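You operate a simulated robot arm through the tools that you are given. There is no shell and no other tool. Be economical: measure what you need, move in short steps, check, and stop when the job is done.

The job below is to be done with a simulated two-armed robot. You get a single attempt, and the scene is never put back.

## Task
Carry the blue bin marked nuts with both arms and set it on the top of the shipping bench.

The check looks at the end state, three seconds after you hand in, the way a careful person would. Anything else that was tipped, shoved, dropped, spilled or broken makes it a failure.

## Robot
Two 7-joint arms with two-finger parallel grippers on one trunk, on a base that drives. Base frame: it is fixed to the floor where the robot stands at the start and does not move with it; the origin is under the middle of the robot, x ahead of it, y to its left, z up. Readings come in m, degrees, newtons and seconds.
The left shoulder is at the start at [0.024, 0.161, 0.907], the right one opposite. With the tool pointing down near the work surface each hand reaches from about 0.1 to 0.6 m from the robot's upright axis, wherever it stands, measured 20 degrees to its own side. Places, roughly: top of the shipping bench [-1.8, 1.9, 0.7]. Payload 3.91 kg a hand.
The TCP of each hand is the grasp point between the finger pads, 0.03 m short of the fingertips. In the tool frame z runs along the fingers and y along their closing line. Largest opening 0.11 m; finger width 0.02, thickness 0.01; the body of the gripper, 0.048 by 0.112 m, starts 0.055 m behind the TCP.
Orientation is told as [roll, pitch, yaw] about the base's x, y, z axes, in that order, counted from this pose: with the fingers straight down and closing along the base's y, the tool's x points along the base's -x, its y along +y and its z along -z.

## Interface
- The arms move only by the tool nudge_tool. It takes "left_increments", "right_increments" or both (then of equal length, played together; a hand with none holds still); each is one flat list of numbers, 7 for each row, row after row: the shift along the tool's x, y, z in units of 30 mm (1.0 is 30 mm), then the turn, a rotation vector about the tool's x, y, z in units of 8 degrees (1.0 is 8 degrees), then the opening, from 0 (shut) to 1 (fully open). In form: [tx, ty, tz, rx, ry, rz, fingers, tx, ty, tz, rx, ry, rz, fingers, ...]. A call has 1 to 8 rows; each row shifts and turns the commanded pose from where the row before left it, along the tool's axes as they then stand. A call with a number of a shift or a turn outside -1 to 1 is refused whole. A row lasts 0.2 s, in which the tool goes at most 0.05 m and 8.6 degrees; a call with a longer step from one row to the next is refused whole, and so is a gripper value outside its range. Where a pose cannot be reached the arm comes as near as it can. A force on the tool above 40 N (or 10 N above the force at the start of the call, whichever is more), or a blocked arm, ends the call early, and 0.2 s more pass. The fingers move at their own pace (about 0.045 m/s each) and stop on an object; they squeeze with about 42 N. The grip force told is the motor's: it shows also when the fingers shut on nothing. Time passes only in rows, and 0.2 s behind the last, so rows that do not move let the fingers close. It gives the time, the measured TCP pose, the force on the tool (base axes), the opening and the grip force at its end, in the units of the frame above (readings bear some noise), with the torque about the TCP (base axes, N m) and any sound that the robot's microphone picked up.
- Cameras (640 x 400 px; columns grow to the right, rows downward): "scene" is now at [0.0597, 0.0107, 1.0591]; the picture's right is [0.19, -0.98, -0.00], its down [-0.74, -0.14, -0.65] and it looks along [0.64, 0.13, -0.76] (base axes); focal length 259 px, centre (320, 200). "left" rides on the left gripper at [0.072, -0.017, -0.103] in its tool frame; the picture's right is [0.23, 0.97, 0.00], its down [-0.76, 0.18, -0.62] and it looks along [-0.61, 0.14, 0.78] (tool axes); focal length 222 px, centre (320, 200). "right" rides on the right gripper at [0.072, 0.017, -0.103] in its tool frame; the picture's right is [-0.23, 0.97, 0.00], its down [-0.76, -0.18, -0.62] and it looks along [-0.61, -0.14, 0.78] (tool axes); focal length 222 px, centre (320, 200). There is no depth. A picture from a camera that has moved, and an enlarged one, comes with that camera's place and axes in the base frame and with its lens. The place of the scene camera against the robot may be out by one fixed shift of up to 0.025 m in any direction.
- grab_frame(camera): a new picture of that camera. It takes no simulated time.
- move_column(by): slides the trunk up (or, below 0, down) by that many m; the arms and the scene camera ride with it, the base frame stays. It gives what a move gives, with no picture.
- base_move(legs): drives the robot by 1 to 6 legs, each [ahead, left, turn to the left] in m, m and degrees, along the robot's own axes; the way and the turn of a leg run together, so that a leg with both is an arc; at most 1.5 m and 180 degrees a leg. The arms and the cameras ride along, it lands a little off, and it stops where it bumps. It gives what a move gives.
- aim_head(pan, tilt): turns the head with the scene camera to pan (to the left, within 80 degrees either way) and tilt (down, from -29 to 69), counted from straight ahead of the robot. It gives what a move gives.
- zoom(camera, box): a new picture of the part [left, top, right, bottom] of that camera's present view, enlarged. It takes no simulated time.
- finish_job(): hands the job in; it is judged then, once.

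Work in short steps. Places have to be worked out from the pictures, the camera data and where the tool is seen: move nearer, look again, correct. Check each grasp and each placing, and mend what went wrong. You have 120 turns and 88 pictures in all, those below and enlarged ones among them. Open the grippers and draw the arms clear of the work before you hand the job in, unless the task says otherwise; then end with one line.

The tools are called after ">>>" as name(argument=value, ...) on one line, values as JSON. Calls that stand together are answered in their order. nudge_tool: Moves the arms, as the interface text tells. Its arguments: {"type":"object","properties":{"left_increments":{"type":"array"},"right_increments":{"type":"array"}},"required":[]} The other tools are called the same way: move_column (by) slides the trunk up or down; base_move (legs) drives the base; aim_head (pan, tilt) turns the head that bears the scene camera; grab_frame (camera) takes a picture; zoom (camera, box) takes an enlarged picture of a part of a camera's view; finish_job () hands the job in.

At the start:

```text
clock: 0.0
left_eef_pos: [0.2606, 0.2101, 0.6661]
left_ee_rot: [0.3, -1.3, -0.5]
left_ft_force: [-0.1, -0.1, -0.5]
left_torque: [0.01, -0.01, -0.01]
left_gripper_width: 0.1098
left_grasp_force: 0.0
right_eef_pos: [0.261, -0.0067, 0.7461]
right_ee_rot: [0.2, 0.5, -0.8]
right_ft_force: [0.4, -1.1, 0.5]
right_torque: [-0.01, 0.04, 0.02]
right_gripper_width: 0.1098
right_grasp_force: 0.0
trunk travel left (down, up): [-0.125, 0.378]
robot x, y, heading: [-0.014, 0.0014, -0.2]
head pan, tilt: [11.6, 50.4]
```

scene: 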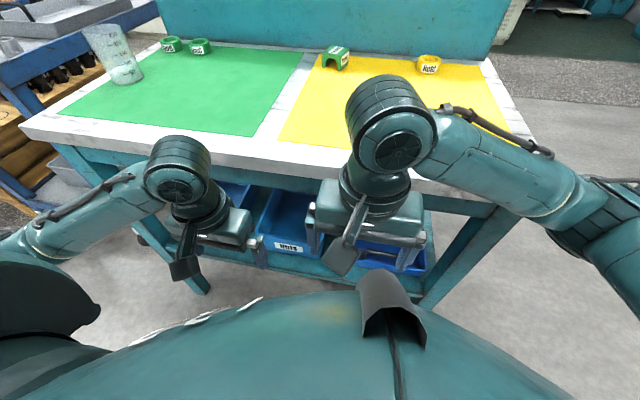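
right: 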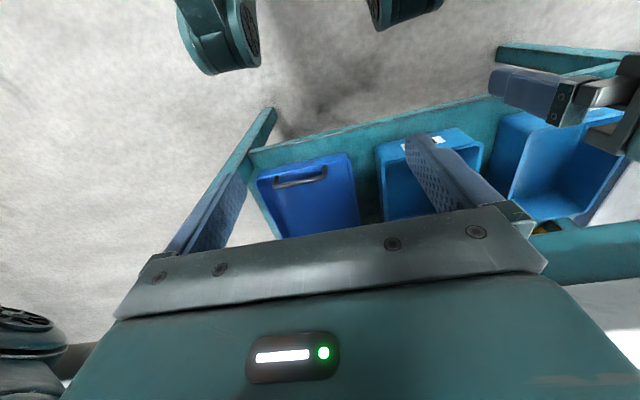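
left: 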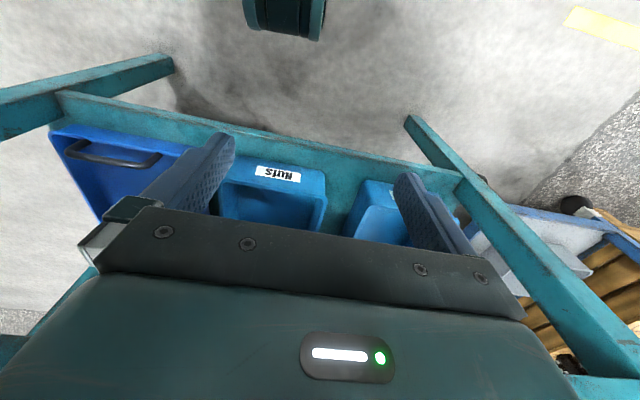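

The bins sit on a lower shelf under the bench ahead; the middle one bears a "Nuts" label. I take a closer look at it from the scene camera and then from the left hand.

>>> zoom(camera="scene", box=[120, 160, 440, 300])

>>> zoom(camera="left", box=[40, 80, 480, 260])

```text
2.00 times, centred on (280, 230) of scene
camera zoom: at [0.0597, 0.0107, 1.0591], right [0.19, -0.98, 0.0], down [-0.74, -0.14, -0.65], along [0.64, 0.13, -0.76], focal length 517 px, centre (400, 140)
```

zoom: 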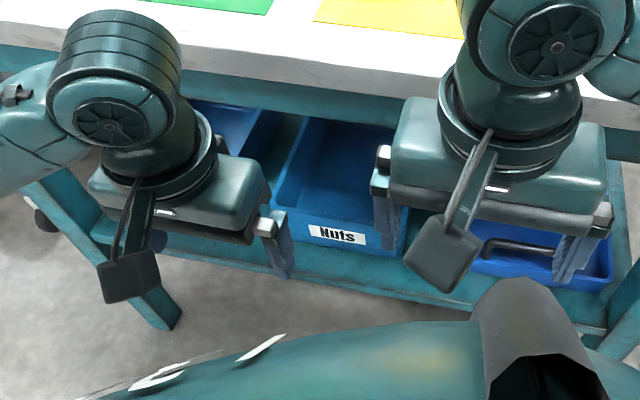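

```text
1.45 times, centred on (260, 170) of left
camera zoom: at [0.1854, 0.1913, 0.7675], right [-0.22, 0.98, 0.0], down [0.75, 0.17, 0.64], along [0.62, 0.14, -0.77], focal length 323 px, centre (407, 244)
```

zoom: 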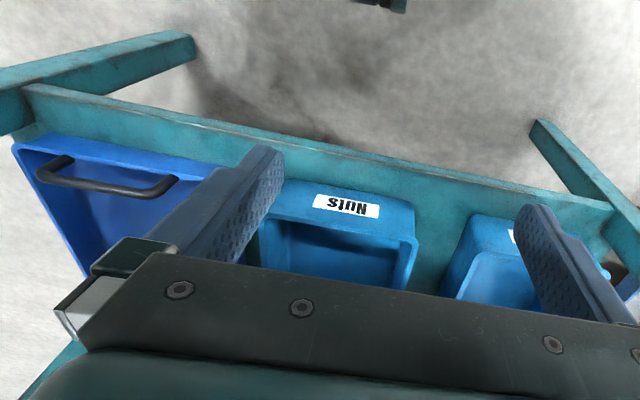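

The label sits at about [0.40, 0.17, 0.45] by crossing both views. Before I move, I look around to learn the surroundings and where the shipping bench is.

>>> aim_head(pan=80, tilt=20)

>>> grab_frame(camera="scene")

>>> aim_head(pan=-80, tilt=30)

>>> grab_frame(camera="scene")

```text
clock: 1.4
left_eef_pos: [0.2616, 0.2099, 0.6632]
left_ee_rot: [0.0, -1.0, -0.7]
left_ft_force: [0.4, -0.1, -0.3]
left_torque: [-0.01, 0.03, 0.0]
left_gripper_width: 0.1101
left_grasp_force: 0.0
right_eef_pos: [0.2622, -0.0061, 0.7445]
right_ee_rot: [-0.3, 0.8, -1.1]
right_ft_force: [0.0, 0.4, -0.2]
right_torque: [0.02, -0.01, -0.02]
right_gripper_width: 0.1099
right_grasp_force: 0.0
trunk travel left (down, up): [-0.125, 0.378]
robot x, y, heading: [-0.0124, -0.004, -0.6]
head pan, tilt: [80.0, 20.0]
```

```text
82 pictures are left
camera scene: at [0.0028, 0.091, 1.1039], right [0.98, -0.19, 0.02], down [-0.05, -0.34, -0.94], along [0.18, 0.92, -0.34], focal length 259 px, centre (320, 200)
```

scene: 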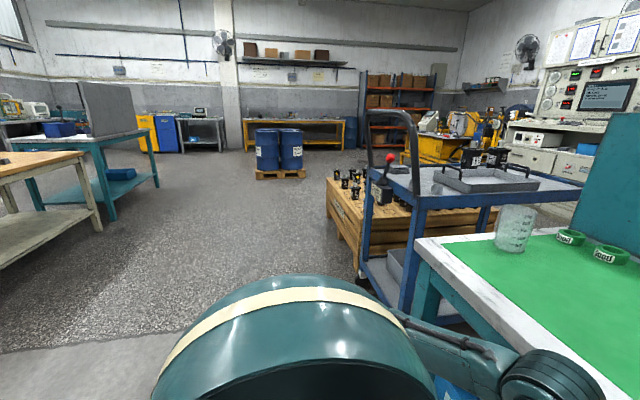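

```text
clock: 3.9
left_eef_pos: [0.2632, 0.2092, 0.6645]
left_ee_rot: [0.1, -1.0, -0.7]
left_ft_force: [0.6, 0.1, -0.4]
left_torque: [0.01, -0.01, 0.02]
left_gripper_width: 0.1099
left_grasp_force: 0.2
right_eef_pos: [0.2616, -0.0065, 0.7452]
right_ee_rot: [-0.2, 0.7, -1.2]
right_ft_force: [-0.7, 0.0, 0.0]
right_torque: [-0.02, -0.01, -0.03]
right_gripper_width: 0.11
right_grasp_force: 0.2
trunk travel left (down, up): [-0.125, 0.378]
robot x, y, heading: [-0.0185, 0.0002, -0.6]
head pan, tilt: [-80.0, 30.0]
```

```text
81 pictures are left
camera scene: at [0.0005, -0.0899, 1.0879], right [-0.99, -0.16, -0.02], down [-0.07, 0.49, -0.87], along [0.15, -0.85, -0.5], focal length 259 px, centre (320, 200)
```

scene: 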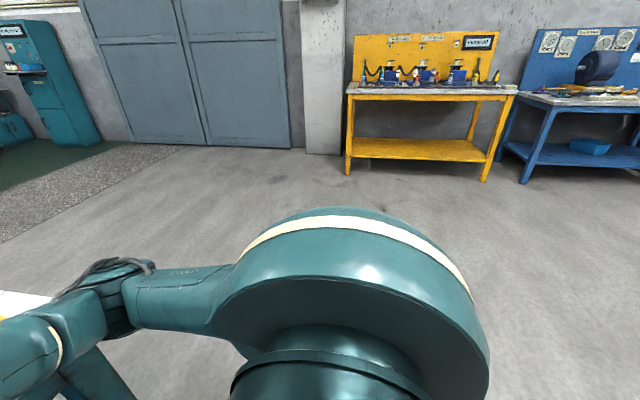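

The surroundings are open on both sides. I back off 0.35 m and aim the head ahead to see the bins on the shelf.

>>> base_move(legs=[[-0.4, 0, 0]])

>>> aim_head(pan=10, tilt=45)

>>> grab_frame(camera="scene")

>>> grab_frame(camera="left")

```text
clock: 6.3
left_eef_pos: [-0.132, 0.2137, 0.6596]
left_ee_rot: [-0.1, 0.0, -0.5]
left_ft_force: [-0.3, 0.8, -0.2]
left_torque: [0.0, 0.02, -0.02]
left_gripper_width: 0.1102
left_grasp_force: 0.0
right_eef_pos: [-0.1291, -0.001, 0.74]
right_ee_rot: [-0.2, 1.5, -0.9]
right_ft_force: [0.0, -0.4, 0.2]
right_torque: [-0.02, 0.01, -0.01]
right_gripper_width: 0.1098
right_grasp_force: 0.1
trunk travel left (down, up): [-0.125, 0.378]
robot x, y, heading: [-0.415, 0.0029, -0.7]
head pan, tilt: [-80.0, 30.0]
```

```text
clock: 8.0
left_eef_pos: [-0.1309, 0.2142, 0.6581]
left_ee_rot: [0.0, 0.0, -0.6]
left_ft_force: [0.0, 0.0, 0.3]
left_torque: [-0.02, -0.01, 0.02]
left_gripper_width: 0.11
left_grasp_force: 0.0
right_eef_pos: [-0.1295, -0.0023, 0.7403]
right_ee_rot: [-0.1, 1.8, -0.9]
right_ft_force: [0.0, 0.6, 0.0]
right_torque: [0.0, 0.05, 0.0]
right_gripper_width: 0.1099
right_grasp_force: 0.1
trunk travel left (down, up): [-0.125, 0.378]
robot x, y, heading: [-0.413, 0.004, -0.3]
head pan, tilt: [10.0, 45.0]
```

```text
80 pictures are left
camera scene: at [-0.3187, 0.0165, 1.0645], right [0.16, -0.99, 0.0], down [-0.7, -0.12, -0.71], along [0.7, 0.12, -0.71], focal length 259 px, centre (320, 200)
```

scene: 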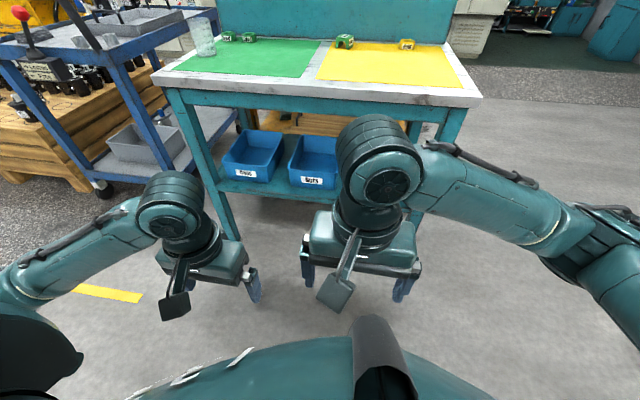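

```text
79 pictures are left
camera left: at [-0.2038, 0.1969, 0.7624], right [-0.22, 0.98, 0.0], down [0.76, 0.17, 0.62], along [0.61, 0.14, -0.78], focal length 222 px, centre (320, 200)
```

left: 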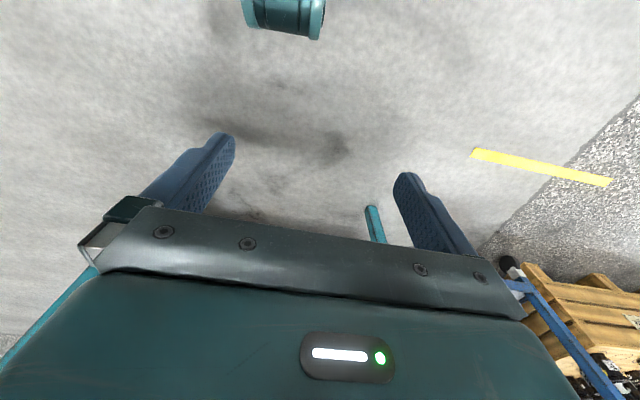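

Now I see two labelled bins and zoom in to read both and get geometry.

>>> zoom(camera="scene", box=[200, 100, 360, 200])

```text
4.00 times, centred on (280, 150) of scene
camera zoom: at [-0.3187, 0.0165, 1.0645], right [0.16, -0.99, 0.0], down [-0.7, -0.12, -0.71], along [0.7, 0.12, -0.71], focal length 1035 px, centre (480, 400)
```

zoom: 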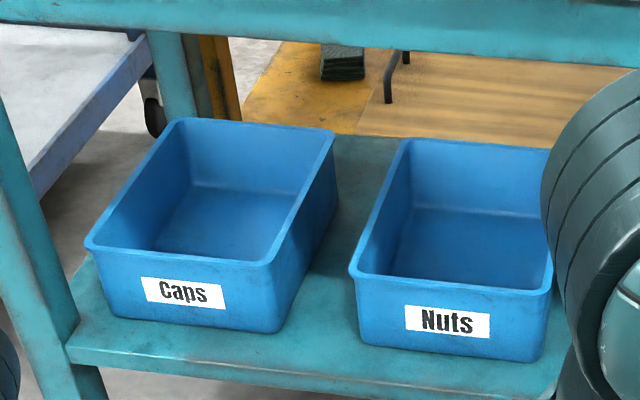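

The middle bin reads "Nuts" and looks empty: rim about x 0.386–0.60, y 0.076–0.255, z≈0.495; apron of the bench at about z 0.72. I'll grip both side walls with fingers pitched 45° forward; first I pitch both hands in free air and centre them around the robot axis.

>>> nudge_tool(left_increments=[0, -0.67, 0, 0, -0.94, 0, 0.5, 0, -0.67, 0, 0, -0.94, 0, 0.5, 0, -0.67, 0, 0, -0.94, 0, 0.5, 0, -0.67, 0, 0, -0.94, 0, 0.5, 0, -0.67, 0, 0, -0.94, 0, 0.5, 0, -0.67, 0, 0, -0.94, 0, 0.5], right_increments=[0, -0.45, 0, 0, -0.94, 0, 0.5, 0, -0.45, 0, 0, -0.94, 0, 0.5, 0, -0.45, 0, 0, -0.94, 0, 0.5, 0, -0.45, 0, 0, -0.94, 0, 0.5, 0, -0.45, 0, 0, -0.94, 0, 0.5, 0, -0.45, 0, 0, -0.94, 0, 0.5])

>>> grab_frame(camera="scene")

```text
clock: 9.4
left_eef_pos: [-0.0936, 0.0784, 0.6438]
left_ee_rot: [0.1, -45.2, -0.7]
left_ft_force: [-0.5, 0.1, -0.3]
left_torque: [0.03, 0.02, 0.0]
left_gripper_width: 0.0547
left_grasp_force: 0.1
left hand out of reach, approached as far as the arm can: row 1, 2, 3, 4
right_eef_pos: [-0.1032, -0.046, 0.7376]
right_ee_rot: [-0.1, -43.6, -0.8]
right_ft_force: [0.0, 0.3, -0.5]
right_torque: [-0.03, 0.03, 0.0]
right_gripper_width: 0.0553
right_grasp_force: 0.1
right hand out of reach, approached as far as the arm can: row 5, 6
trunk travel left (down, up): [-0.125, 0.378]
robot x, y, heading: [-0.4135, 0.0052, -0.6]
head pan, tilt: [10.0, 45.0]
```

```text
77 pictures are left
camera scene: at [-0.3187, 0.0165, 1.0646], right [0.16, -0.99, 0.0], down [-0.7, -0.12, -0.71], along [0.7, 0.12, -0.71], focal length 259 px, centre (320, 200)
```

scene: 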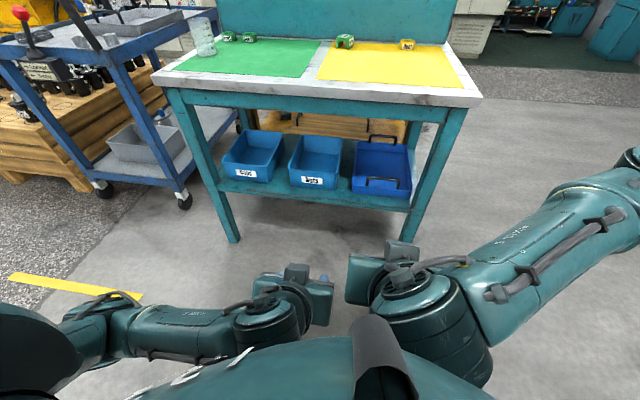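

Full view of all bins. I move both hands forward and down into the carrying stance in free air, and zoom to measure the bin again.

>>> nudge_tool(left_increments=[-0.12, 0.06, 0.65, 0, 0, 0, 0.5, -0.12, 0.06, 0.65, 0, 0, 0, 0.5, -0.12, 0.06, 0.65, 0, 0, 0, 0.5, -0.12, 0.06, 0.65, 0, 0, 0, 0.5, -0.12, 0.06, 0.65, 0, 0, 0, 0.5, -0.12, 0.06, 0.65, 0, 0, 0, 0.5, -0.12, 0.06, 0.65, 0, 0, 0, 0.5, -0.12, 0.06, 0.65, 0, 0, 0, 0.5], right_increments=[0.146, -0.165, 0.91, 0, 0, 0, 0.5, 0.146, -0.165, 0.91, 0, 0, 0, 0.5, 0.146, -0.165, 0.91, 0, 0, 0, 0.5, 0.146, -0.165, 0.91, 0, 0, 0, 0.5, 0.146, -0.165, 0.91, 0, 0, 0, 0.5, 0.146, -0.165, 0.91, 0, 0, 0, 0.5, 0.146, -0.165, 0.91, 0, 0, 0, 0.5, 0.146, -0.165, 0.91, 0, 0, 0, 0.5])

>>> zoom(camera="scene", box=[260, 110, 420, 210])

>>> grab_frame(camera="scene")

```text
clock: 11.2
left_eef_pos: [0.0372, 0.0926, 0.5552]
left_ee_rot: [0.0, -45.1, -0.6]
left_ft_force: [-0.2, -0.5, 0.7]
left_torque: [-0.02, -0.02, 0.02]
left_gripper_width: 0.0553
left_grasp_force: 0.1
right_eef_pos: [0.0196, -0.0867, 0.5543]
right_ee_rot: [-0.2, -43.4, -0.7]
right_ft_force: [-0.3, 0.1, -0.4]
right_torque: [0.01, -0.02, 0.01]
right_gripper_width: 0.055
right_grasp_force: 0.0
trunk travel left (down, up): [-0.125, 0.378]
robot x, y, heading: [-0.4101, 0.0065, -0.8]
head pan, tilt: [10.0, 45.0]
```

```text
4.00 times, centred on (340, 160) of scene
camera zoom: at [-0.3188, 0.0165, 1.0646], right [0.16, -0.99, 0.0], down [-0.7, -0.12, -0.71], along [0.7, 0.12, -0.71], focal length 1035 px, centre (240, 360)
```

zoom: 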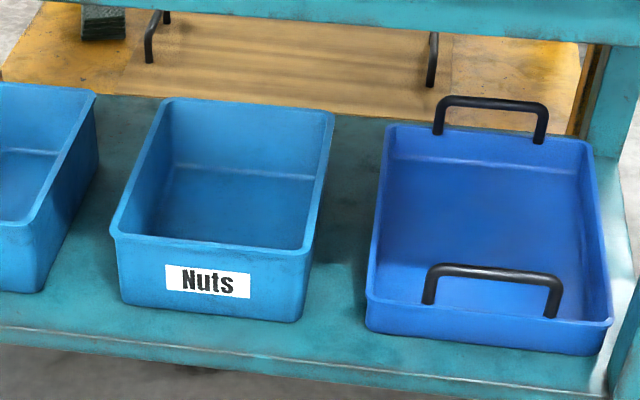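

```text
75 pictures are left
camera scene: at [-0.3188, 0.0165, 1.0646], right [0.16, -0.99, 0.0], down [-0.7, -0.12, -0.71], along [0.7, 0.12, -0.71], focal length 259 px, centre (320, 200)
```

scene: 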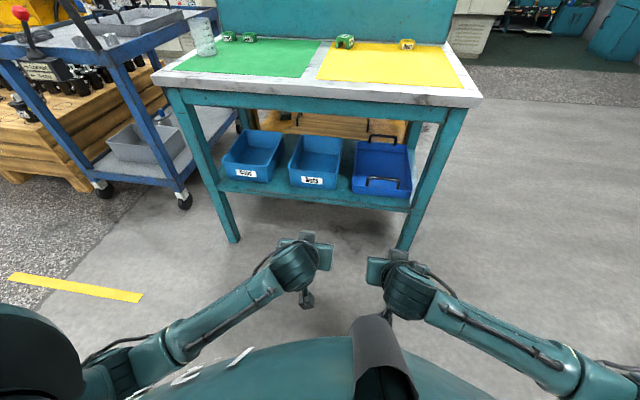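

The bin is well aligned with the base axes. I drive to a standoff, robot at x≈-0.1, y≈0.165, so the hands are just in front of and above the bin rim, and look with both hand cameras.

>>> base_move(legs=[[0.29, 0.16, 0.6]])

>>> grab_frame(camera="left")

>>> grab_frame(camera="right")

>>> grab_frame(camera="scene")

```text
clock: 13.4
left_eef_pos: [0.3247, 0.2585, 0.5554]
left_ee_rot: [0.2, -45.1, -0.2]
left_ft_force: [-0.1, 0.7, 0.1]
left_torque: [0.01, -0.03, 0.01]
left_gripper_width: 0.0551
left_grasp_force: 0.1
right_eef_pos: [0.3084, 0.0766, 0.5543]
right_ee_rot: [-0.1, -43.5, -0.2]
right_ft_force: [-0.2, 0.3, -0.1]
right_torque: [-0.03, -0.01, -0.01]
right_gripper_width: 0.0551
right_grasp_force: 0.0
trunk travel left (down, up): [-0.125, 0.378]
robot x, y, heading: [-0.1247, 0.1633, -0.1]
head pan, tilt: [10.0, 45.0]
```

```text
74 pictures are left
camera left: at [0.1999, 0.2403, 0.5772], right [-0.16, 0.97, -0.16], down [0.1, 0.18, 0.98], along [0.98, 0.14, -0.12], focal length 222 px, centre (320, 200)
```

left: 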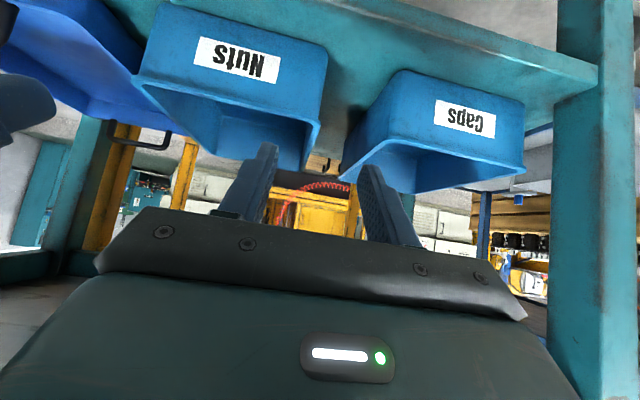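

```text
73 pictures are left
camera right: at [0.1845, 0.0941, 0.5799], right [0.17, 0.97, 0.15], down [0.12, -0.18, 0.98], along [0.98, -0.15, -0.15], focal length 222 px, centre (320, 200)
```

right: 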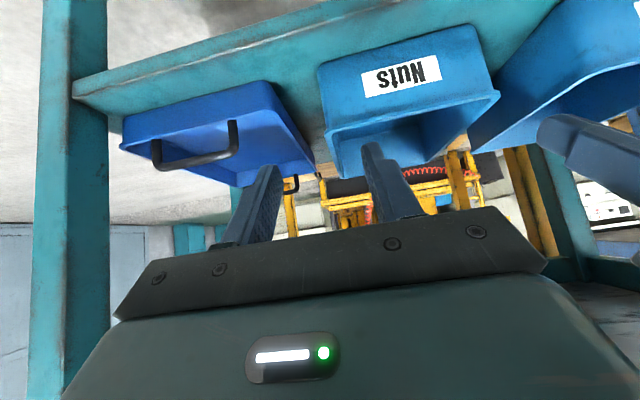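

```text
72 pictures are left
camera scene: at [-0.031, 0.1776, 1.0645], right [0.17, -0.99, 0.0], down [-0.7, -0.12, -0.71], along [0.7, 0.12, -0.71], focal length 259 px, centre (320, 200)
```

scene: 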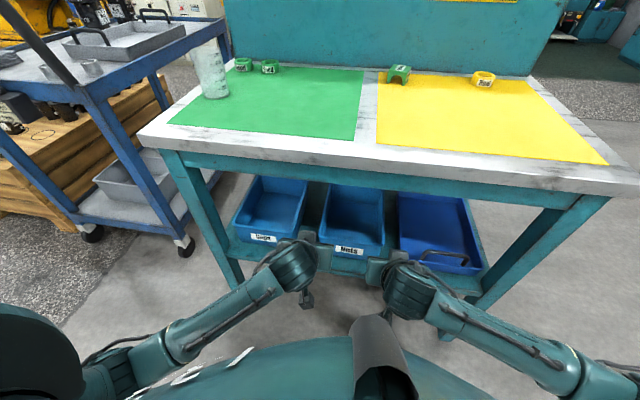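

Triangulating from both hand cameras: the front rim is at x≈0.426, rim z≈0.468, side walls at y≈0.075 and 0.257. I lower the trunk 4 cm (fingertips stay over the rim), then drive 0.11 m forward.

>>> move_column(by=-0.04)

>>> base_move(legs=[[0.11, 0.003, 0]])

>>> grab_frame(camera="left")

>>> grab_frame(camera="right")

>>> grab_frame(camera="scene")

```text
clock: 14.2
left_eef_pos: [0.3247, 0.2572, 0.5151]
left_ee_rot: [-0.1, -45.1, -0.1]
left_ft_force: [-0.1, -0.6, -0.8]
left_torque: [0.0, 0.02, 0.04]
left_gripper_width: 0.0551
left_grasp_force: 0.0
right_eef_pos: [0.3082, 0.0767, 0.5142]
right_ee_rot: [-0.2, -43.5, -0.3]
right_ft_force: [0.2, 0.7, 0.2]
right_torque: [0.0, 0.02, 0.03]
right_gripper_width: 0.0552
right_grasp_force: 0.0
trunk travel left (down, up): [-0.085, 0.418]
robot x, y, heading: [-0.1248, 0.1607, 0.2]
head pan, tilt: [10.0, 45.0]
```

```text
clock: 15.4
left_eef_pos: [0.4318, 0.2625, 0.5154]
left_ee_rot: [0.1, -45.1, -0.1]
left_ft_force: [0.2, 0.1, -0.2]
left_torque: [0.0, -0.01, 0.02]
left_gripper_width: 0.0548
left_grasp_force: 0.0
right_eef_pos: [0.4169, 0.0806, 0.5144]
right_ee_rot: [-0.2, -43.4, 0.0]
right_ft_force: [-0.4, -0.2, -0.1]
right_torque: [-0.02, -0.05, 0.01]
right_gripper_width: 0.055
right_grasp_force: 0.2
trunk travel left (down, up): [-0.085, 0.418]
robot x, y, heading: [-0.0187, 0.1645, 0.2]
head pan, tilt: [10.0, 45.0]
```

```text
71 pictures are left
camera left: at [0.3083, 0.2442, 0.5372], right [-0.16, 0.97, -0.16], down [0.1, 0.18, 0.98], along [0.98, 0.14, -0.12], focal length 222 px, centre (320, 200)
```

left: 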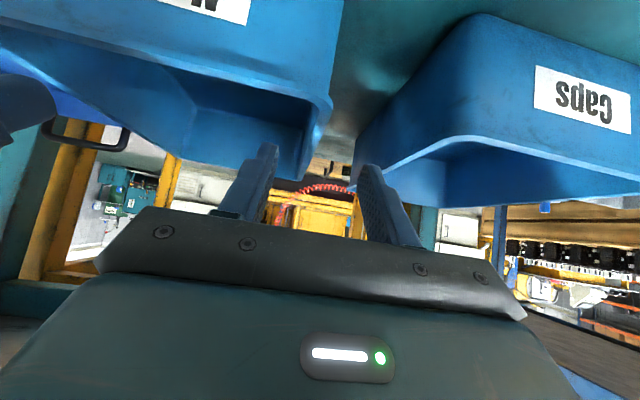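

```text
70 pictures are left
camera right: at [0.2933, 0.0979, 0.5399], right [0.17, 0.97, 0.15], down [0.12, -0.18, 0.98], along [0.98, -0.15, -0.15], focal length 222 px, centre (320, 200)
```

right: 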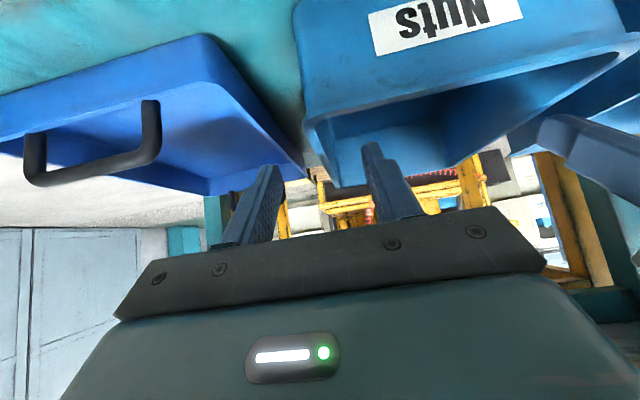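

```text
69 pictures are left
camera scene: at [0.0776, 0.1809, 1.0245], right [0.17, -0.98, 0.0], down [-0.7, -0.12, -0.71], along [0.7, 0.12, -0.71], focal length 259 px, centre (320, 200)
```

scene: 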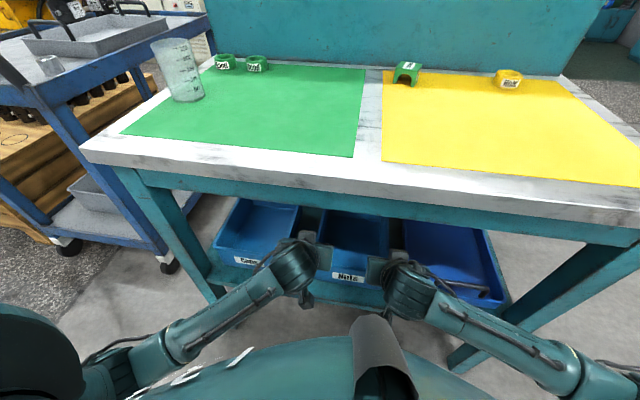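

The fingertips straddle each wall line. I move both hands forward to x≈0.505 at constant height, nudging the left one 8 mm inward, with the opening slightly narrower.

>>> nudge_tool(left_increments=[-0.43, -0.067, 0.43, 0, 0, 0, 0.45, -0.43, -0.067, 0.43, 0, 0, 0, 0.45, -0.43, -0.067, 0.43, 0, 0, 0, 0.45, -0.43, -0.067, 0.43, 0, 0, 0, 0.45], right_increments=[-0.53, 0, 0.504, 0, -0.05, 0, 0.45, -0.53, 0, 0.504, 0, -0.05, 0, 0.45, -0.53, 0, 0.504, 0, -0.05, 0, 0.45, -0.53, 0, 0.504, 0, -0.05, 0, 0.45])

>>> grab_frame(camera="left")

>>> grab_frame(camera="right")

```text
clock: 16.4
left_eef_pos: [0.5091, 0.2721, 0.5185]
left_ee_rot: [1.7, -45.7, -0.3]
left_ft_force: [0.6, -0.7, 0.1]
left_torque: [0.0, 0.0, -0.03]
left_gripper_width: 0.0496
left_grasp_force: 0.1
right_eef_pos: [0.5041, 0.0806, 0.518]
right_ee_rot: [-0.5, -45.3, 0.1]
right_ft_force: [0.2, -0.2, -0.2]
right_torque: [-0.02, -0.01, 0.01]
right_gripper_width: 0.0494
right_grasp_force: 0.2
trunk travel left (down, up): [-0.085, 0.418]
robot x, y, heading: [-0.0164, 0.166, 0.0]
head pan, tilt: [10.0, 45.0]
```

```text
68 pictures are left
camera left: at [0.3848, 0.2519, 0.5382], right [-0.17, 0.97, -0.14], down [0.08, 0.16, 0.98], along [0.98, 0.16, -0.11], focal length 222 px, centre (320, 200)
```

left: 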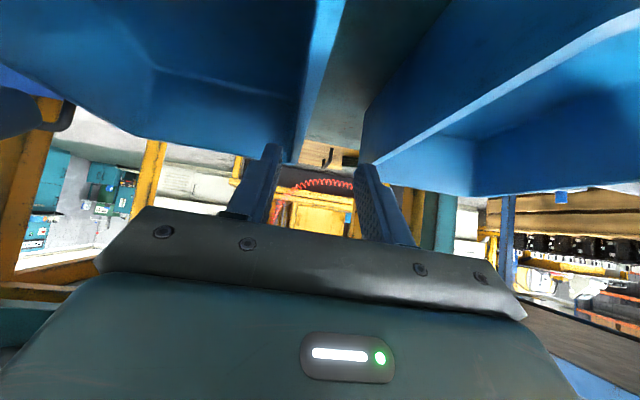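

```text
67 pictures are left
camera right: at [0.3798, 0.0977, 0.5392], right [0.16, 0.97, 0.15], down [0.09, -0.17, 0.98], along [0.98, -0.15, -0.12], focal length 222 px, centre (320, 200)
```

right: 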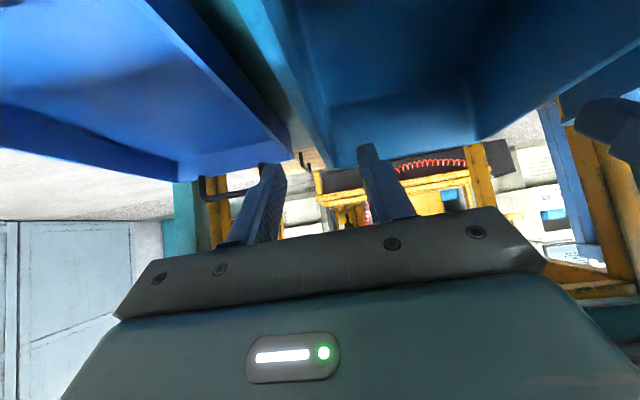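

The left hand strayed to y 0.272 with a 1.7° roll. I bring it back 18 mm inward and check.

>>> nudge_tool(left_increments=[0, -0.3, 0, 0, 0, 0, 0.45, 0, -0.3, 0, 0, 0, 0, 0.45])

>>> grab_frame(camera="scene")

```text
clock: 17.2
left_eef_pos: [0.5176, 0.2867, 0.5119]
left_ee_rot: [6.9, -46.2, -2.3]
left_ft_force: [-0.7, -0.3, -0.1]
left_torque: [0.0, -0.03, -0.04]
left_gripper_width: 0.0496
left_grasp_force: 0.0
right_eef_pos: [0.5043, 0.0803, 0.5118]
right_ee_rot: [-0.3, -44.9, -0.1]
right_ft_force: [0.1, -0.4, -0.2]
right_torque: [-0.02, 0.0, -0.03]
right_gripper_width: 0.0498
right_grasp_force: 0.0
trunk travel left (down, up): [-0.085, 0.418]
robot x, y, heading: [-0.0181, 0.1634, -0.1]
head pan, tilt: [10.0, 45.0]
stopped in row 2 (left hand): the arm was blocked; the commanded pose is now the measured one
```

```text
66 pictures are left
camera scene: at [0.0778, 0.1811, 1.0215], right [0.17, -0.98, 0.0], down [-0.7, -0.12, -0.71], along [0.7, 0.12, -0.71], focal length 259 px, centre (320, 200)
```

scene: 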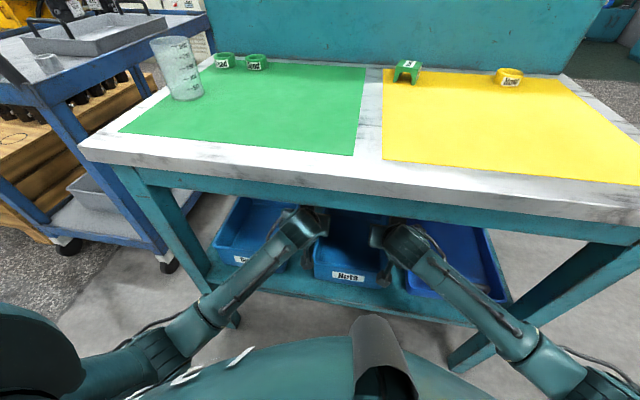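

The left arm was blocked by something; I zoom in to see what it touches.

>>> zoom(camera="scene", box=[160, 150, 480, 350])

>>> grab_frame(camera="left")

```text
2.00 times, centred on (320, 250) of scene
camera zoom: at [0.0778, 0.1811, 1.0215], right [0.17, -0.98, 0.0], down [-0.7, -0.12, -0.71], along [0.7, 0.12, -0.71], focal length 517 px, centre (320, 100)
```

zoom: 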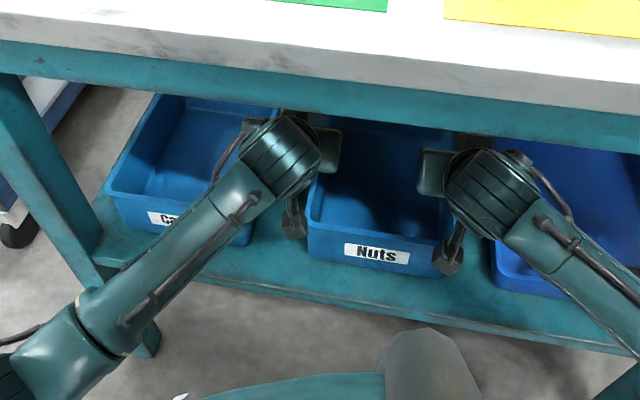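

```text
64 pictures are left
camera left: at [0.3941, 0.2619, 0.529], right [-0.2, 0.98, -0.08], down [0.07, 0.1, 0.99], along [0.98, 0.19, -0.09], focal length 222 px, centre (320, 200)
```

left: 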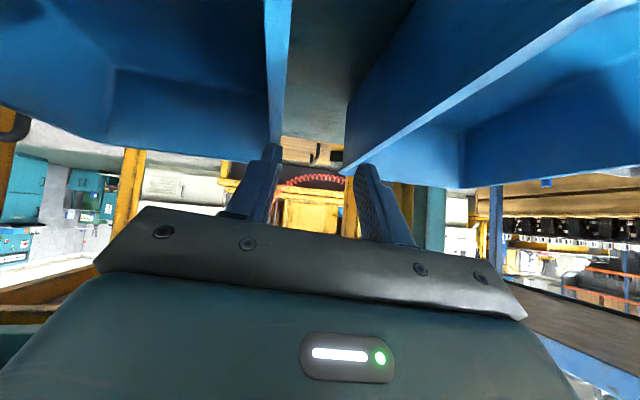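

The wrist housing is bearing against the apron's underside, so 0.505 is too deep at this height. I back both hands to x≈0.47.

>>> nudge_tool(left_increments=[0.55, 0, -0.55, 0, 0, 0, 0.45, 0.55, 0, -0.55, 0, 0, 0, 0.45], right_increments=[0.35, 0, -0.35, 0, 0, 0, 0.45, 0.35, 0, -0.35, 0, 0, 0, 0.45])

```text
clock: 18.0
left_eef_pos: [0.5017, 0.311, 0.5474]
left_ee_rot: [9.5, -50.9, -2.2]
left_ft_force: [0.7, -0.5, -0.1]
left_torque: [0.0, 0.02, 0.03]
left_gripper_width: 0.0495
left_grasp_force: 0.0
right_eef_pos: [0.4744, 0.0803, 0.5156]
right_ee_rot: [-0.2, -45.0, -0.1]
right_ft_force: [-0.3, -0.1, 0.6]
right_torque: [0.02, 0.0, -0.02]
right_gripper_width: 0.0495
right_grasp_force: 0.1
trunk travel left (down, up): [-0.085, 0.418]
robot x, y, heading: [-0.018, 0.1662, -0.1]
head pan, tilt: [10.0, 45.0]
stopped in row 2 (left hand): the arm was blocked; the commanded pose is now the measured one
```

The left arm is still blocked and goes astray; I look at its elbow.

>>> aim_head(pan=40, tilt=60)

>>> grab_frame(camera="scene")

```text
clock: 18.9
left_eef_pos: [0.5022, 0.3097, 0.5465]
left_ee_rot: [9.4, -50.6, -2.2]
left_ft_force: [-0.4, 0.1, -1.2]
left_torque: [0.04, 0.02, 0.02]
left_gripper_width: 0.0495
left_grasp_force: 0.0
right_eef_pos: [0.4748, 0.0811, 0.515]
right_ee_rot: [-0.3, -45.0, 0.0]
right_ft_force: [0.7, 0.4, 0.5]
right_torque: [-0.01, 0.03, 0.0]
right_gripper_width: 0.0493
right_grasp_force: 0.1
trunk travel left (down, up): [-0.085, 0.418]
robot x, y, heading: [-0.0184, 0.1678, -0.0]
head pan, tilt: [40.0, 60.0]
```

```text
63 pictures are left
camera scene: at [0.049, 0.2106, 1.005], right [0.64, -0.77, 0.0], down [-0.66, -0.56, -0.5], along [0.38, 0.32, -0.87], focal length 259 px, centre (320, 200)
```

scene: 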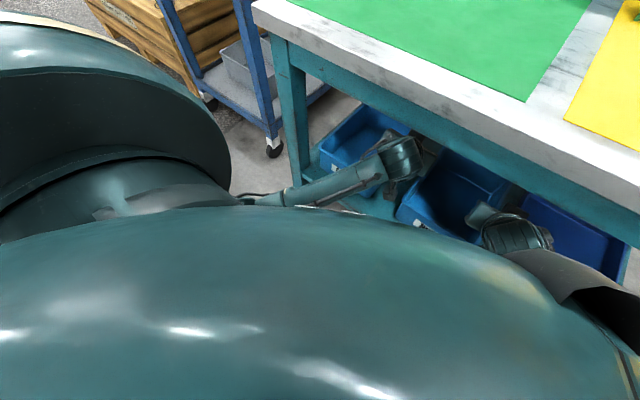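

I zoom in on the wrist against the apron.

>>> zoom(camera="scene", box=[300, 90, 460, 240])

>>> grab_frame(camera="right")

>>> grab_frame(camera="left")

```text
2.67 times, centred on (380, 165) of scene
camera zoom: at [0.049, 0.2106, 1.005], right [0.64, -0.77, 0.0], down [-0.66, -0.56, -0.5], along [0.38, 0.32, -0.87], focal length 690 px, centre (160, 293)
```

zoom: 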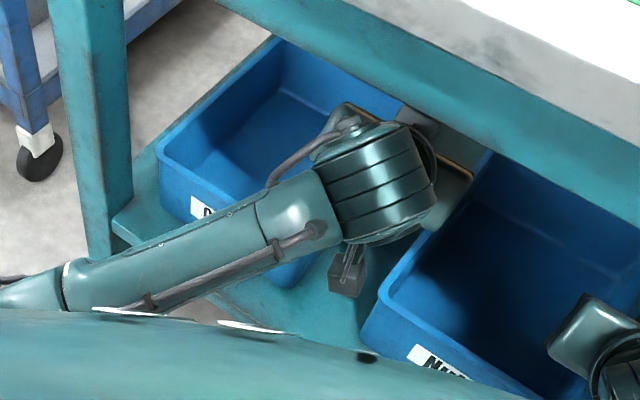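

```text
61 pictures are left
camera right: at [0.3507, 0.0978, 0.5364], right [0.16, 0.97, 0.16], down [0.1, -0.17, 0.98], along [0.98, -0.15, -0.12], focal length 222 px, centre (320, 200)
```

right: 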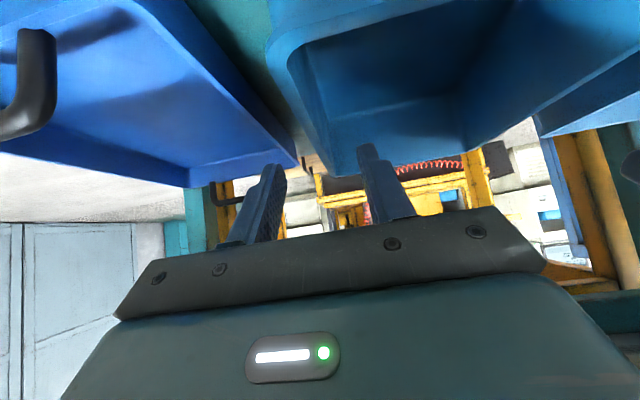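

```text
60 pictures are left
camera left: at [0.3772, 0.28, 0.5533], right [-0.23, 0.97, -0.07], down [-0.01, 0.07, 1.0], along [0.97, 0.23, -0.01], focal length 222 px, centre (320, 200)
```

left: 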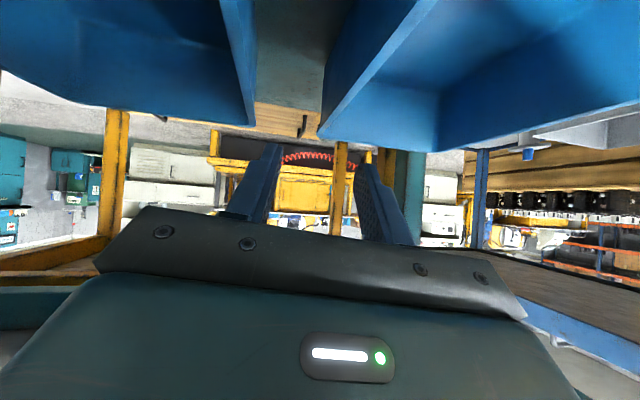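

All fingertips are above the rims, so I back the base straight out 0.2 m to re-form the left arm in free space.

>>> base_move(legs=[[-0.22, 0, 0]])

>>> aim_head(pan=10, tilt=50)

>>> grab_frame(camera="scene")

```text
clock: 20.6
left_eef_pos: [0.2794, 0.3106, 0.5458]
left_ee_rot: [9.3, -50.5, -2.2]
left_ft_force: [-0.3, 0.1, 0.5]
left_torque: [0.01, -0.01, 0.01]
left_gripper_width: 0.0494
left_grasp_force: 0.1
right_eef_pos: [0.2562, 0.0826, 0.5155]
right_ee_rot: [-0.3, -45.1, 0.2]
right_ft_force: [0.4, 0.4, -0.1]
right_torque: [0.01, 0.01, -0.01]
right_gripper_width: 0.0495
right_grasp_force: 0.0
trunk travel left (down, up): [-0.085, 0.418]
robot x, y, heading: [-0.2388, 0.17, 0.4]
head pan, tilt: [40.0, 60.0]
```

```text
clock: 21.6
left_eef_pos: [0.2796, 0.3107, 0.5471]
left_ee_rot: [9.6, -50.7, -2.0]
left_ft_force: [0.6, 1.5, -0.7]
left_torque: [0.0, -0.02, 0.03]
left_gripper_width: 0.0492
left_grasp_force: 0.0
right_eef_pos: [0.2539, 0.0808, 0.5143]
right_ee_rot: [-0.2, -45.0, 0.1]
right_ft_force: [0.8, 1.1, -0.3]
right_torque: [0.0, 0.07, -0.01]
right_gripper_width: 0.0498
right_grasp_force: 0.0
trunk travel left (down, up): [-0.085, 0.418]
robot x, y, heading: [-0.2388, 0.1626, 0.3]
head pan, tilt: [10.0, 50.0]
```

```text
59 pictures are left
camera scene: at [-0.147, 0.1805, 1.0176], right [0.18, -0.98, 0.0], down [-0.75, -0.14, -0.64], along [0.63, 0.11, -0.77], focal length 259 px, centre (320, 200)
```

scene: 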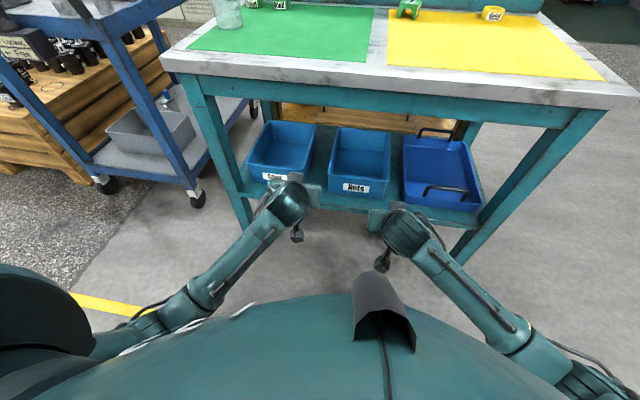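

Bins are undisturbed. I now straighten the left hand's rotation and pull it inward in free air, to see whether the block was the bench or the arm itself.

>>> nudge_tool(left_increments=[0, -0.3, 0, 0.28, 0.37, -0.55, 0.45, 0, -0.3, 0, 0.28, 0.37, -0.55, 0.45, 0.3, -0.3, -0.3, 0, 0, 0, 0.45, 0.3, -0.3, -0.3, 0, 0, 0, 0.45])

```text
clock: 22.7
left_eef_pos: [0.2797, 0.3417, 0.5626]
left_ee_rot: [5.3, -49.9, 7.2]
left_ft_force: [-0.4, 0.2, 0.0]
left_torque: [0.02, 0.0, 0.02]
left_gripper_width: 0.0495
left_grasp_force: 0.1
right_eef_pos: [0.2543, 0.0824, 0.5153]
right_ee_rot: [-0.2, -45.1, 0.2]
right_ft_force: [-0.4, 0.3, -0.1]
right_torque: [-0.01, -0.02, -0.03]
right_gripper_width: 0.0497
right_grasp_force: 0.1
trunk travel left (down, up): [-0.085, 0.418]
robot x, y, heading: [-0.2356, 0.1679, 0.2]
head pan, tilt: [10.0, 50.0]
stopped in row 4 (left hand): the arm was blocked; the commanded pose is now the measured one
```

The block is in the arm itself (a joint limit or elbow), not the bench. I try moving the left hand outward and upward to see where it tracks well.

>>> nudge_tool(left_increments=[-0.5, 0.5, -0.5, 0, 0, 0, 0.45, -0.5, 0.5, -0.5, 0, 0, 0, 0.45, -0.5, 0.5, -0.5, 0, 0, 0, 0.45])

>>> aim_head(pan=60, tilt=69)

>>> grab_frame(camera="scene")

```text
clock: 23.5
left_eef_pos: [0.2655, 0.3772, 0.6275]
left_ee_rot: [5.1, -49.3, 7.1]
left_ft_force: [0.0, -0.5, 0.1]
left_torque: [0.0, 0.01, -0.01]
left_gripper_width: 0.0494
left_grasp_force: 0.0
right_eef_pos: [0.2549, 0.0825, 0.5137]
right_ee_rot: [-0.1, -45.0, 0.1]
right_ft_force: [-0.6, -0.5, 0.7]
right_torque: [-0.01, -0.02, 0.02]
right_gripper_width: 0.0493
right_grasp_force: 0.0
trunk travel left (down, up): [-0.085, 0.418]
robot x, y, heading: [-0.237, 0.161, 0.3]
head pan, tilt: [10.0, 50.0]
```

```text
clock: 24.7
left_eef_pos: [0.2657, 0.3777, 0.6268]
left_ee_rot: [5.2, -49.4, 7.2]
left_ft_force: [0.4, -0.1, 0.2]
left_torque: [0.0, -0.03, -0.03]
left_gripper_width: 0.0496
left_grasp_force: 0.1
right_eef_pos: [0.2548, 0.0818, 0.515]
right_ee_rot: [-0.2, -45.0, 0.1]
right_ft_force: [-0.4, -0.1, -0.1]
right_torque: [-0.02, 0.04, -0.01]
right_gripper_width: 0.0494
right_grasp_force: 0.1
trunk travel left (down, up): [-0.085, 0.418]
robot x, y, heading: [-0.2371, 0.1644, 0.6]
head pan, tilt: [60.0, 68.8]
```

```text
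58 pictures are left
camera scene: at [-0.1949, 0.2148, 0.9957], right [0.87, -0.5, 0.0], down [-0.46, -0.81, -0.36], along [0.18, 0.31, -0.93], focal length 259 px, centre (320, 200)
```

scene: 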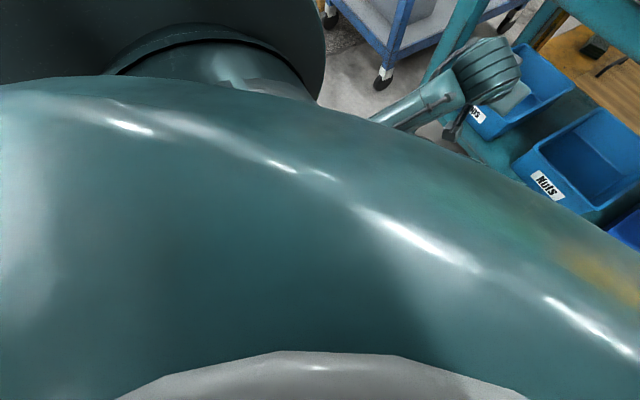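

It tracks well upward. I straighten its orientation while raising and withdrawing it to the mirrored pose that served the right arm.

>>> nudge_tool(left_increments=[0, 0, -0.6, 0.28, 0.135, 0.02, 0.45, 0, 0, -0.6, 0.28, 0.135, 0.02, 0.45, 0, -0.4, -0.6, 0.28, 0.135, 0.02, 0.45, 0, -0.4, -0.6, 0.28, 0.135, 0.02, 0.45, 0, -0.6, -0.6, 0, 0, 0, 0.45, 0, -0.6, -0.6, 0, 0, 0, 0.45])

```text
clock: 26.2
left_eef_pos: [0.194, 0.3509, 0.6845]
left_ee_rot: [8.7, -44.5, 0.6]
left_ft_force: [-0.3, 0.4, -0.7]
left_torque: [0.0, 0.0, -0.01]
left_gripper_width: 0.0493
left_grasp_force: 0.1
right_eef_pos: [0.2543, 0.0822, 0.5156]
right_ee_rot: [-0.5, -45.0, 0.3]
right_ft_force: [0.0, -0.1, -0.2]
right_torque: [0.0, 0.01, -0.04]
right_gripper_width: 0.0495
right_grasp_force: 0.0
trunk travel left (down, up): [-0.085, 0.418]
robot x, y, heading: [-0.2353, 0.1659, 0.4]
head pan, tilt: [60.0, 68.8]
stopped in row 6 (left hand): the arm was blocked; the commanded pose is now the measured one
```

Inward moves remain blocked. I look for the left elbow with the head turned left and a lower tilt.

>>> aim_head(pan=45, tilt=40)

>>> grab_frame(camera="scene")

>>> grab_frame(camera="right")

```text
clock: 27.1
left_eef_pos: [0.193, 0.3518, 0.6853]
left_ee_rot: [8.8, -44.8, 0.5]
left_ft_force: [-1.1, -0.3, -0.7]
left_torque: [0.0, 0.04, 0.01]
left_gripper_width: 0.0496
left_grasp_force: 0.2
right_eef_pos: [0.255, 0.0825, 0.516]
right_ee_rot: [-0.4, -45.0, 0.2]
right_ft_force: [-0.1, -0.1, -0.1]
right_torque: [0.01, 0.02, 0.01]
right_gripper_width: 0.0497
right_grasp_force: 0.0
trunk travel left (down, up): [-0.085, 0.418]
robot x, y, heading: [-0.2393, 0.1688, -0.2]
head pan, tilt: [45.0, 40.0]
```

```text
57 pictures are left
camera scene: at [-0.1639, 0.2281, 1.0321], right [0.71, -0.7, 0.0], down [-0.45, -0.46, -0.77], along [0.54, 0.54, -0.64], focal length 259 px, centre (320, 200)
```

scene: 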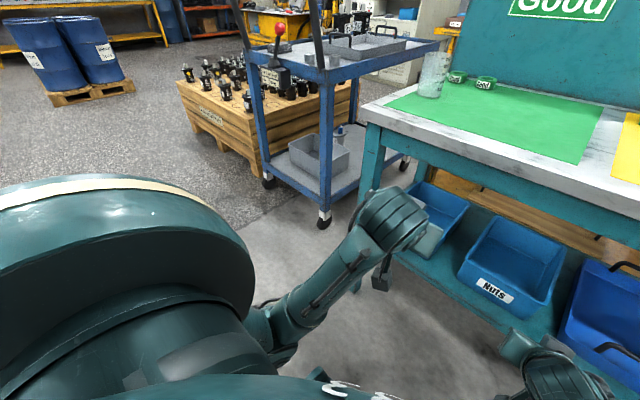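

```text
56 pictures are left
camera right: at [0.1303, 0.0989, 0.5376], right [0.16, 0.97, 0.16], down [0.1, -0.17, 0.98], along [0.98, -0.14, -0.12], focal length 222 px, centre (320, 200)
```

right: 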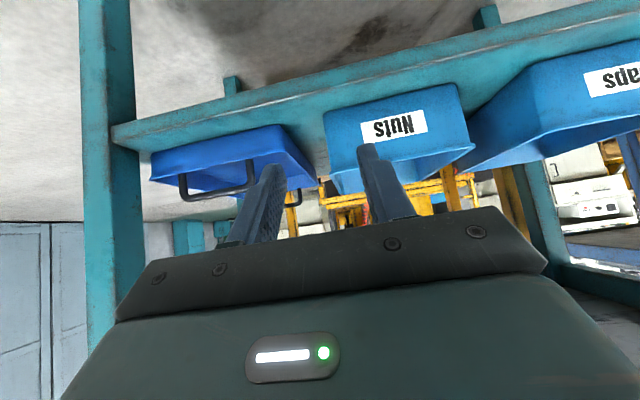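

The left elbow is tucked low against the torso. I unwind: turn the hand back to fingers-down further out and higher, so the elbow swings out, then re-approach from there.

>>> nudge_tool(left_increments=[0, 0.5, -0.3, 0.39, 0.88, -0.39, 0.45, 0, 0.5, -0.3, 0.39, 0.88, -0.39, 0.45, 0, 0.5, -0.6, 0, 0.95, 0, 0.45, 0, 0.5, -0.6, 0, 0.95, 0, 0.45, 0, 0.3, -0.6, 0, 0.95, 0, 0.45, 0, 0, -0.6, 0, 0.95, 0, 0.45])

>>> aim_head(pan=30, tilt=40)

>>> grab_frame(camera="scene")

```text
clock: 27.6
left_eef_pos: [0.1753, 0.4789, 0.6976]
left_ee_rot: [26.7, -36.2, -1.3]
left_ft_force: [0.3, -0.1, 0.3]
left_torque: [0.01, -0.02, 0.02]
left_gripper_width: 0.0496
left_grasp_force: 0.0
left hand out of reach, approached as far as the arm can: row 2
right_eef_pos: [0.2549, 0.0822, 0.514]
right_ee_rot: [-0.3, -45.1, 0.1]
right_ft_force: [0.8, 0.1, 0.1]
right_torque: [-0.02, 0.01, -0.03]
right_gripper_width: 0.0495
right_grasp_force: 0.0
trunk travel left (down, up): [-0.085, 0.418]
robot x, y, heading: [-0.2388, 0.1662, 0.5]
head pan, tilt: [45.0, 40.0]
stopped in row 2 (left hand): the arm was blocked; the commanded pose is now the measured one
```

```text
clock: 28.4
left_eef_pos: [0.1762, 0.4787, 0.6976]
left_ee_rot: [26.7, -36.1, -1.2]
left_ft_force: [-0.1, 0.0, -0.1]
left_torque: [-0.02, -0.01, 0.01]
left_gripper_width: 0.0493
left_grasp_force: 0.0
right_eef_pos: [0.2561, 0.0833, 0.5148]
right_ee_rot: [-0.3, -45.0, 0.2]
right_ft_force: [0.8, -0.5, -0.3]
right_torque: [0.0, 0.0, -0.03]
right_gripper_width: 0.0495
right_grasp_force: 0.0
trunk travel left (down, up): [-0.085, 0.418]
robot x, y, heading: [-0.2423, 0.1674, 0.2]
head pan, tilt: [30.0, 40.0]
```

```text
55 pictures are left
camera scene: at [-0.1487, 0.2108, 1.0314], right [0.5, -0.86, 0.0], down [-0.56, -0.33, -0.76], along [0.66, 0.39, -0.64], focal length 259 px, centre (320, 200)
```

scene: 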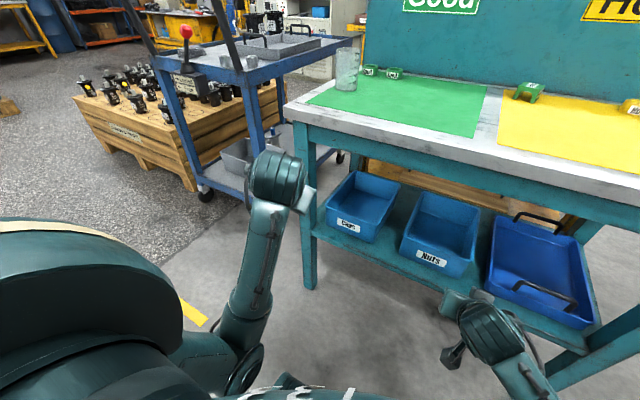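

The left elbow has flipped inward in front of the torso. I'll back off for room, then extend the left arm nearly straight so I can swivel the elbow outward by rolling the tool.

>>> base_move(legs=[[-0.3, 0, 0]])

>>> nudge_tool(left_increments=[-0.3, 0.3, 0.8, 0, 0, 0, 0.45, -0.3, 0.3, 0.8, 0, 0, 0, 0.45, -0.3, 0.3, 0.8, 0, 0, 0, 0.45, -0.3, 0.3, 0.8, 0, 0, 0, 0.45])

>>> grab_frame(camera="scene")

```text
clock: 30.5
left_eef_pos: [-0.1231, 0.4772, 0.6965]
left_ee_rot: [26.6, -36.3, -1.3]
left_ft_force: [0.0, -0.3, -0.2]
left_torque: [0.0, 0.01, 0.01]
left_gripper_width: 0.0494
left_grasp_force: 0.1
right_eef_pos: [-0.0438, 0.0801, 0.5143]
right_ee_rot: [-0.3, -45.0, 0.2]
right_ft_force: [-0.6, -0.8, 0.9]
right_torque: [-0.03, -0.01, 0.01]
right_gripper_width: 0.0494
right_grasp_force: 0.1
trunk travel left (down, up): [-0.085, 0.418]
robot x, y, heading: [-0.5349, 0.1616, 0.3]
head pan, tilt: [30.0, 40.0]
```

```text
clock: 31.5
left_eef_pos: [-0.051, 0.55, 0.6638]
left_ee_rot: [26.9, -36.1, -1.2]
left_ft_force: [-0.2, 1.1, -0.1]
left_torque: [-0.01, 0.02, -0.02]
left_gripper_width: 0.0496
left_grasp_force: 0.0
right_eef_pos: [-0.0435, 0.0796, 0.5152]
right_ee_rot: [-0.1, -45.1, 0.1]
right_ft_force: [0.0, 0.5, -0.4]
right_torque: [-0.02, -0.01, -0.01]
right_gripper_width: 0.0497
right_grasp_force: 0.0
trunk travel left (down, up): [-0.085, 0.418]
robot x, y, heading: [-0.538, 0.1655, 0.3]
head pan, tilt: [30.0, 40.0]
```

```text
54 pictures are left
camera scene: at [-0.4485, 0.2076, 1.0318], right [0.5, -0.86, 0.0], down [-0.55, -0.32, -0.77], along [0.66, 0.39, -0.64], focal length 259 px, centre (320, 200)
```

scene: 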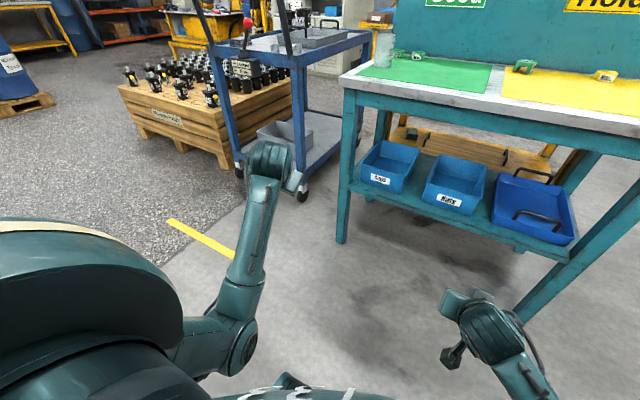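

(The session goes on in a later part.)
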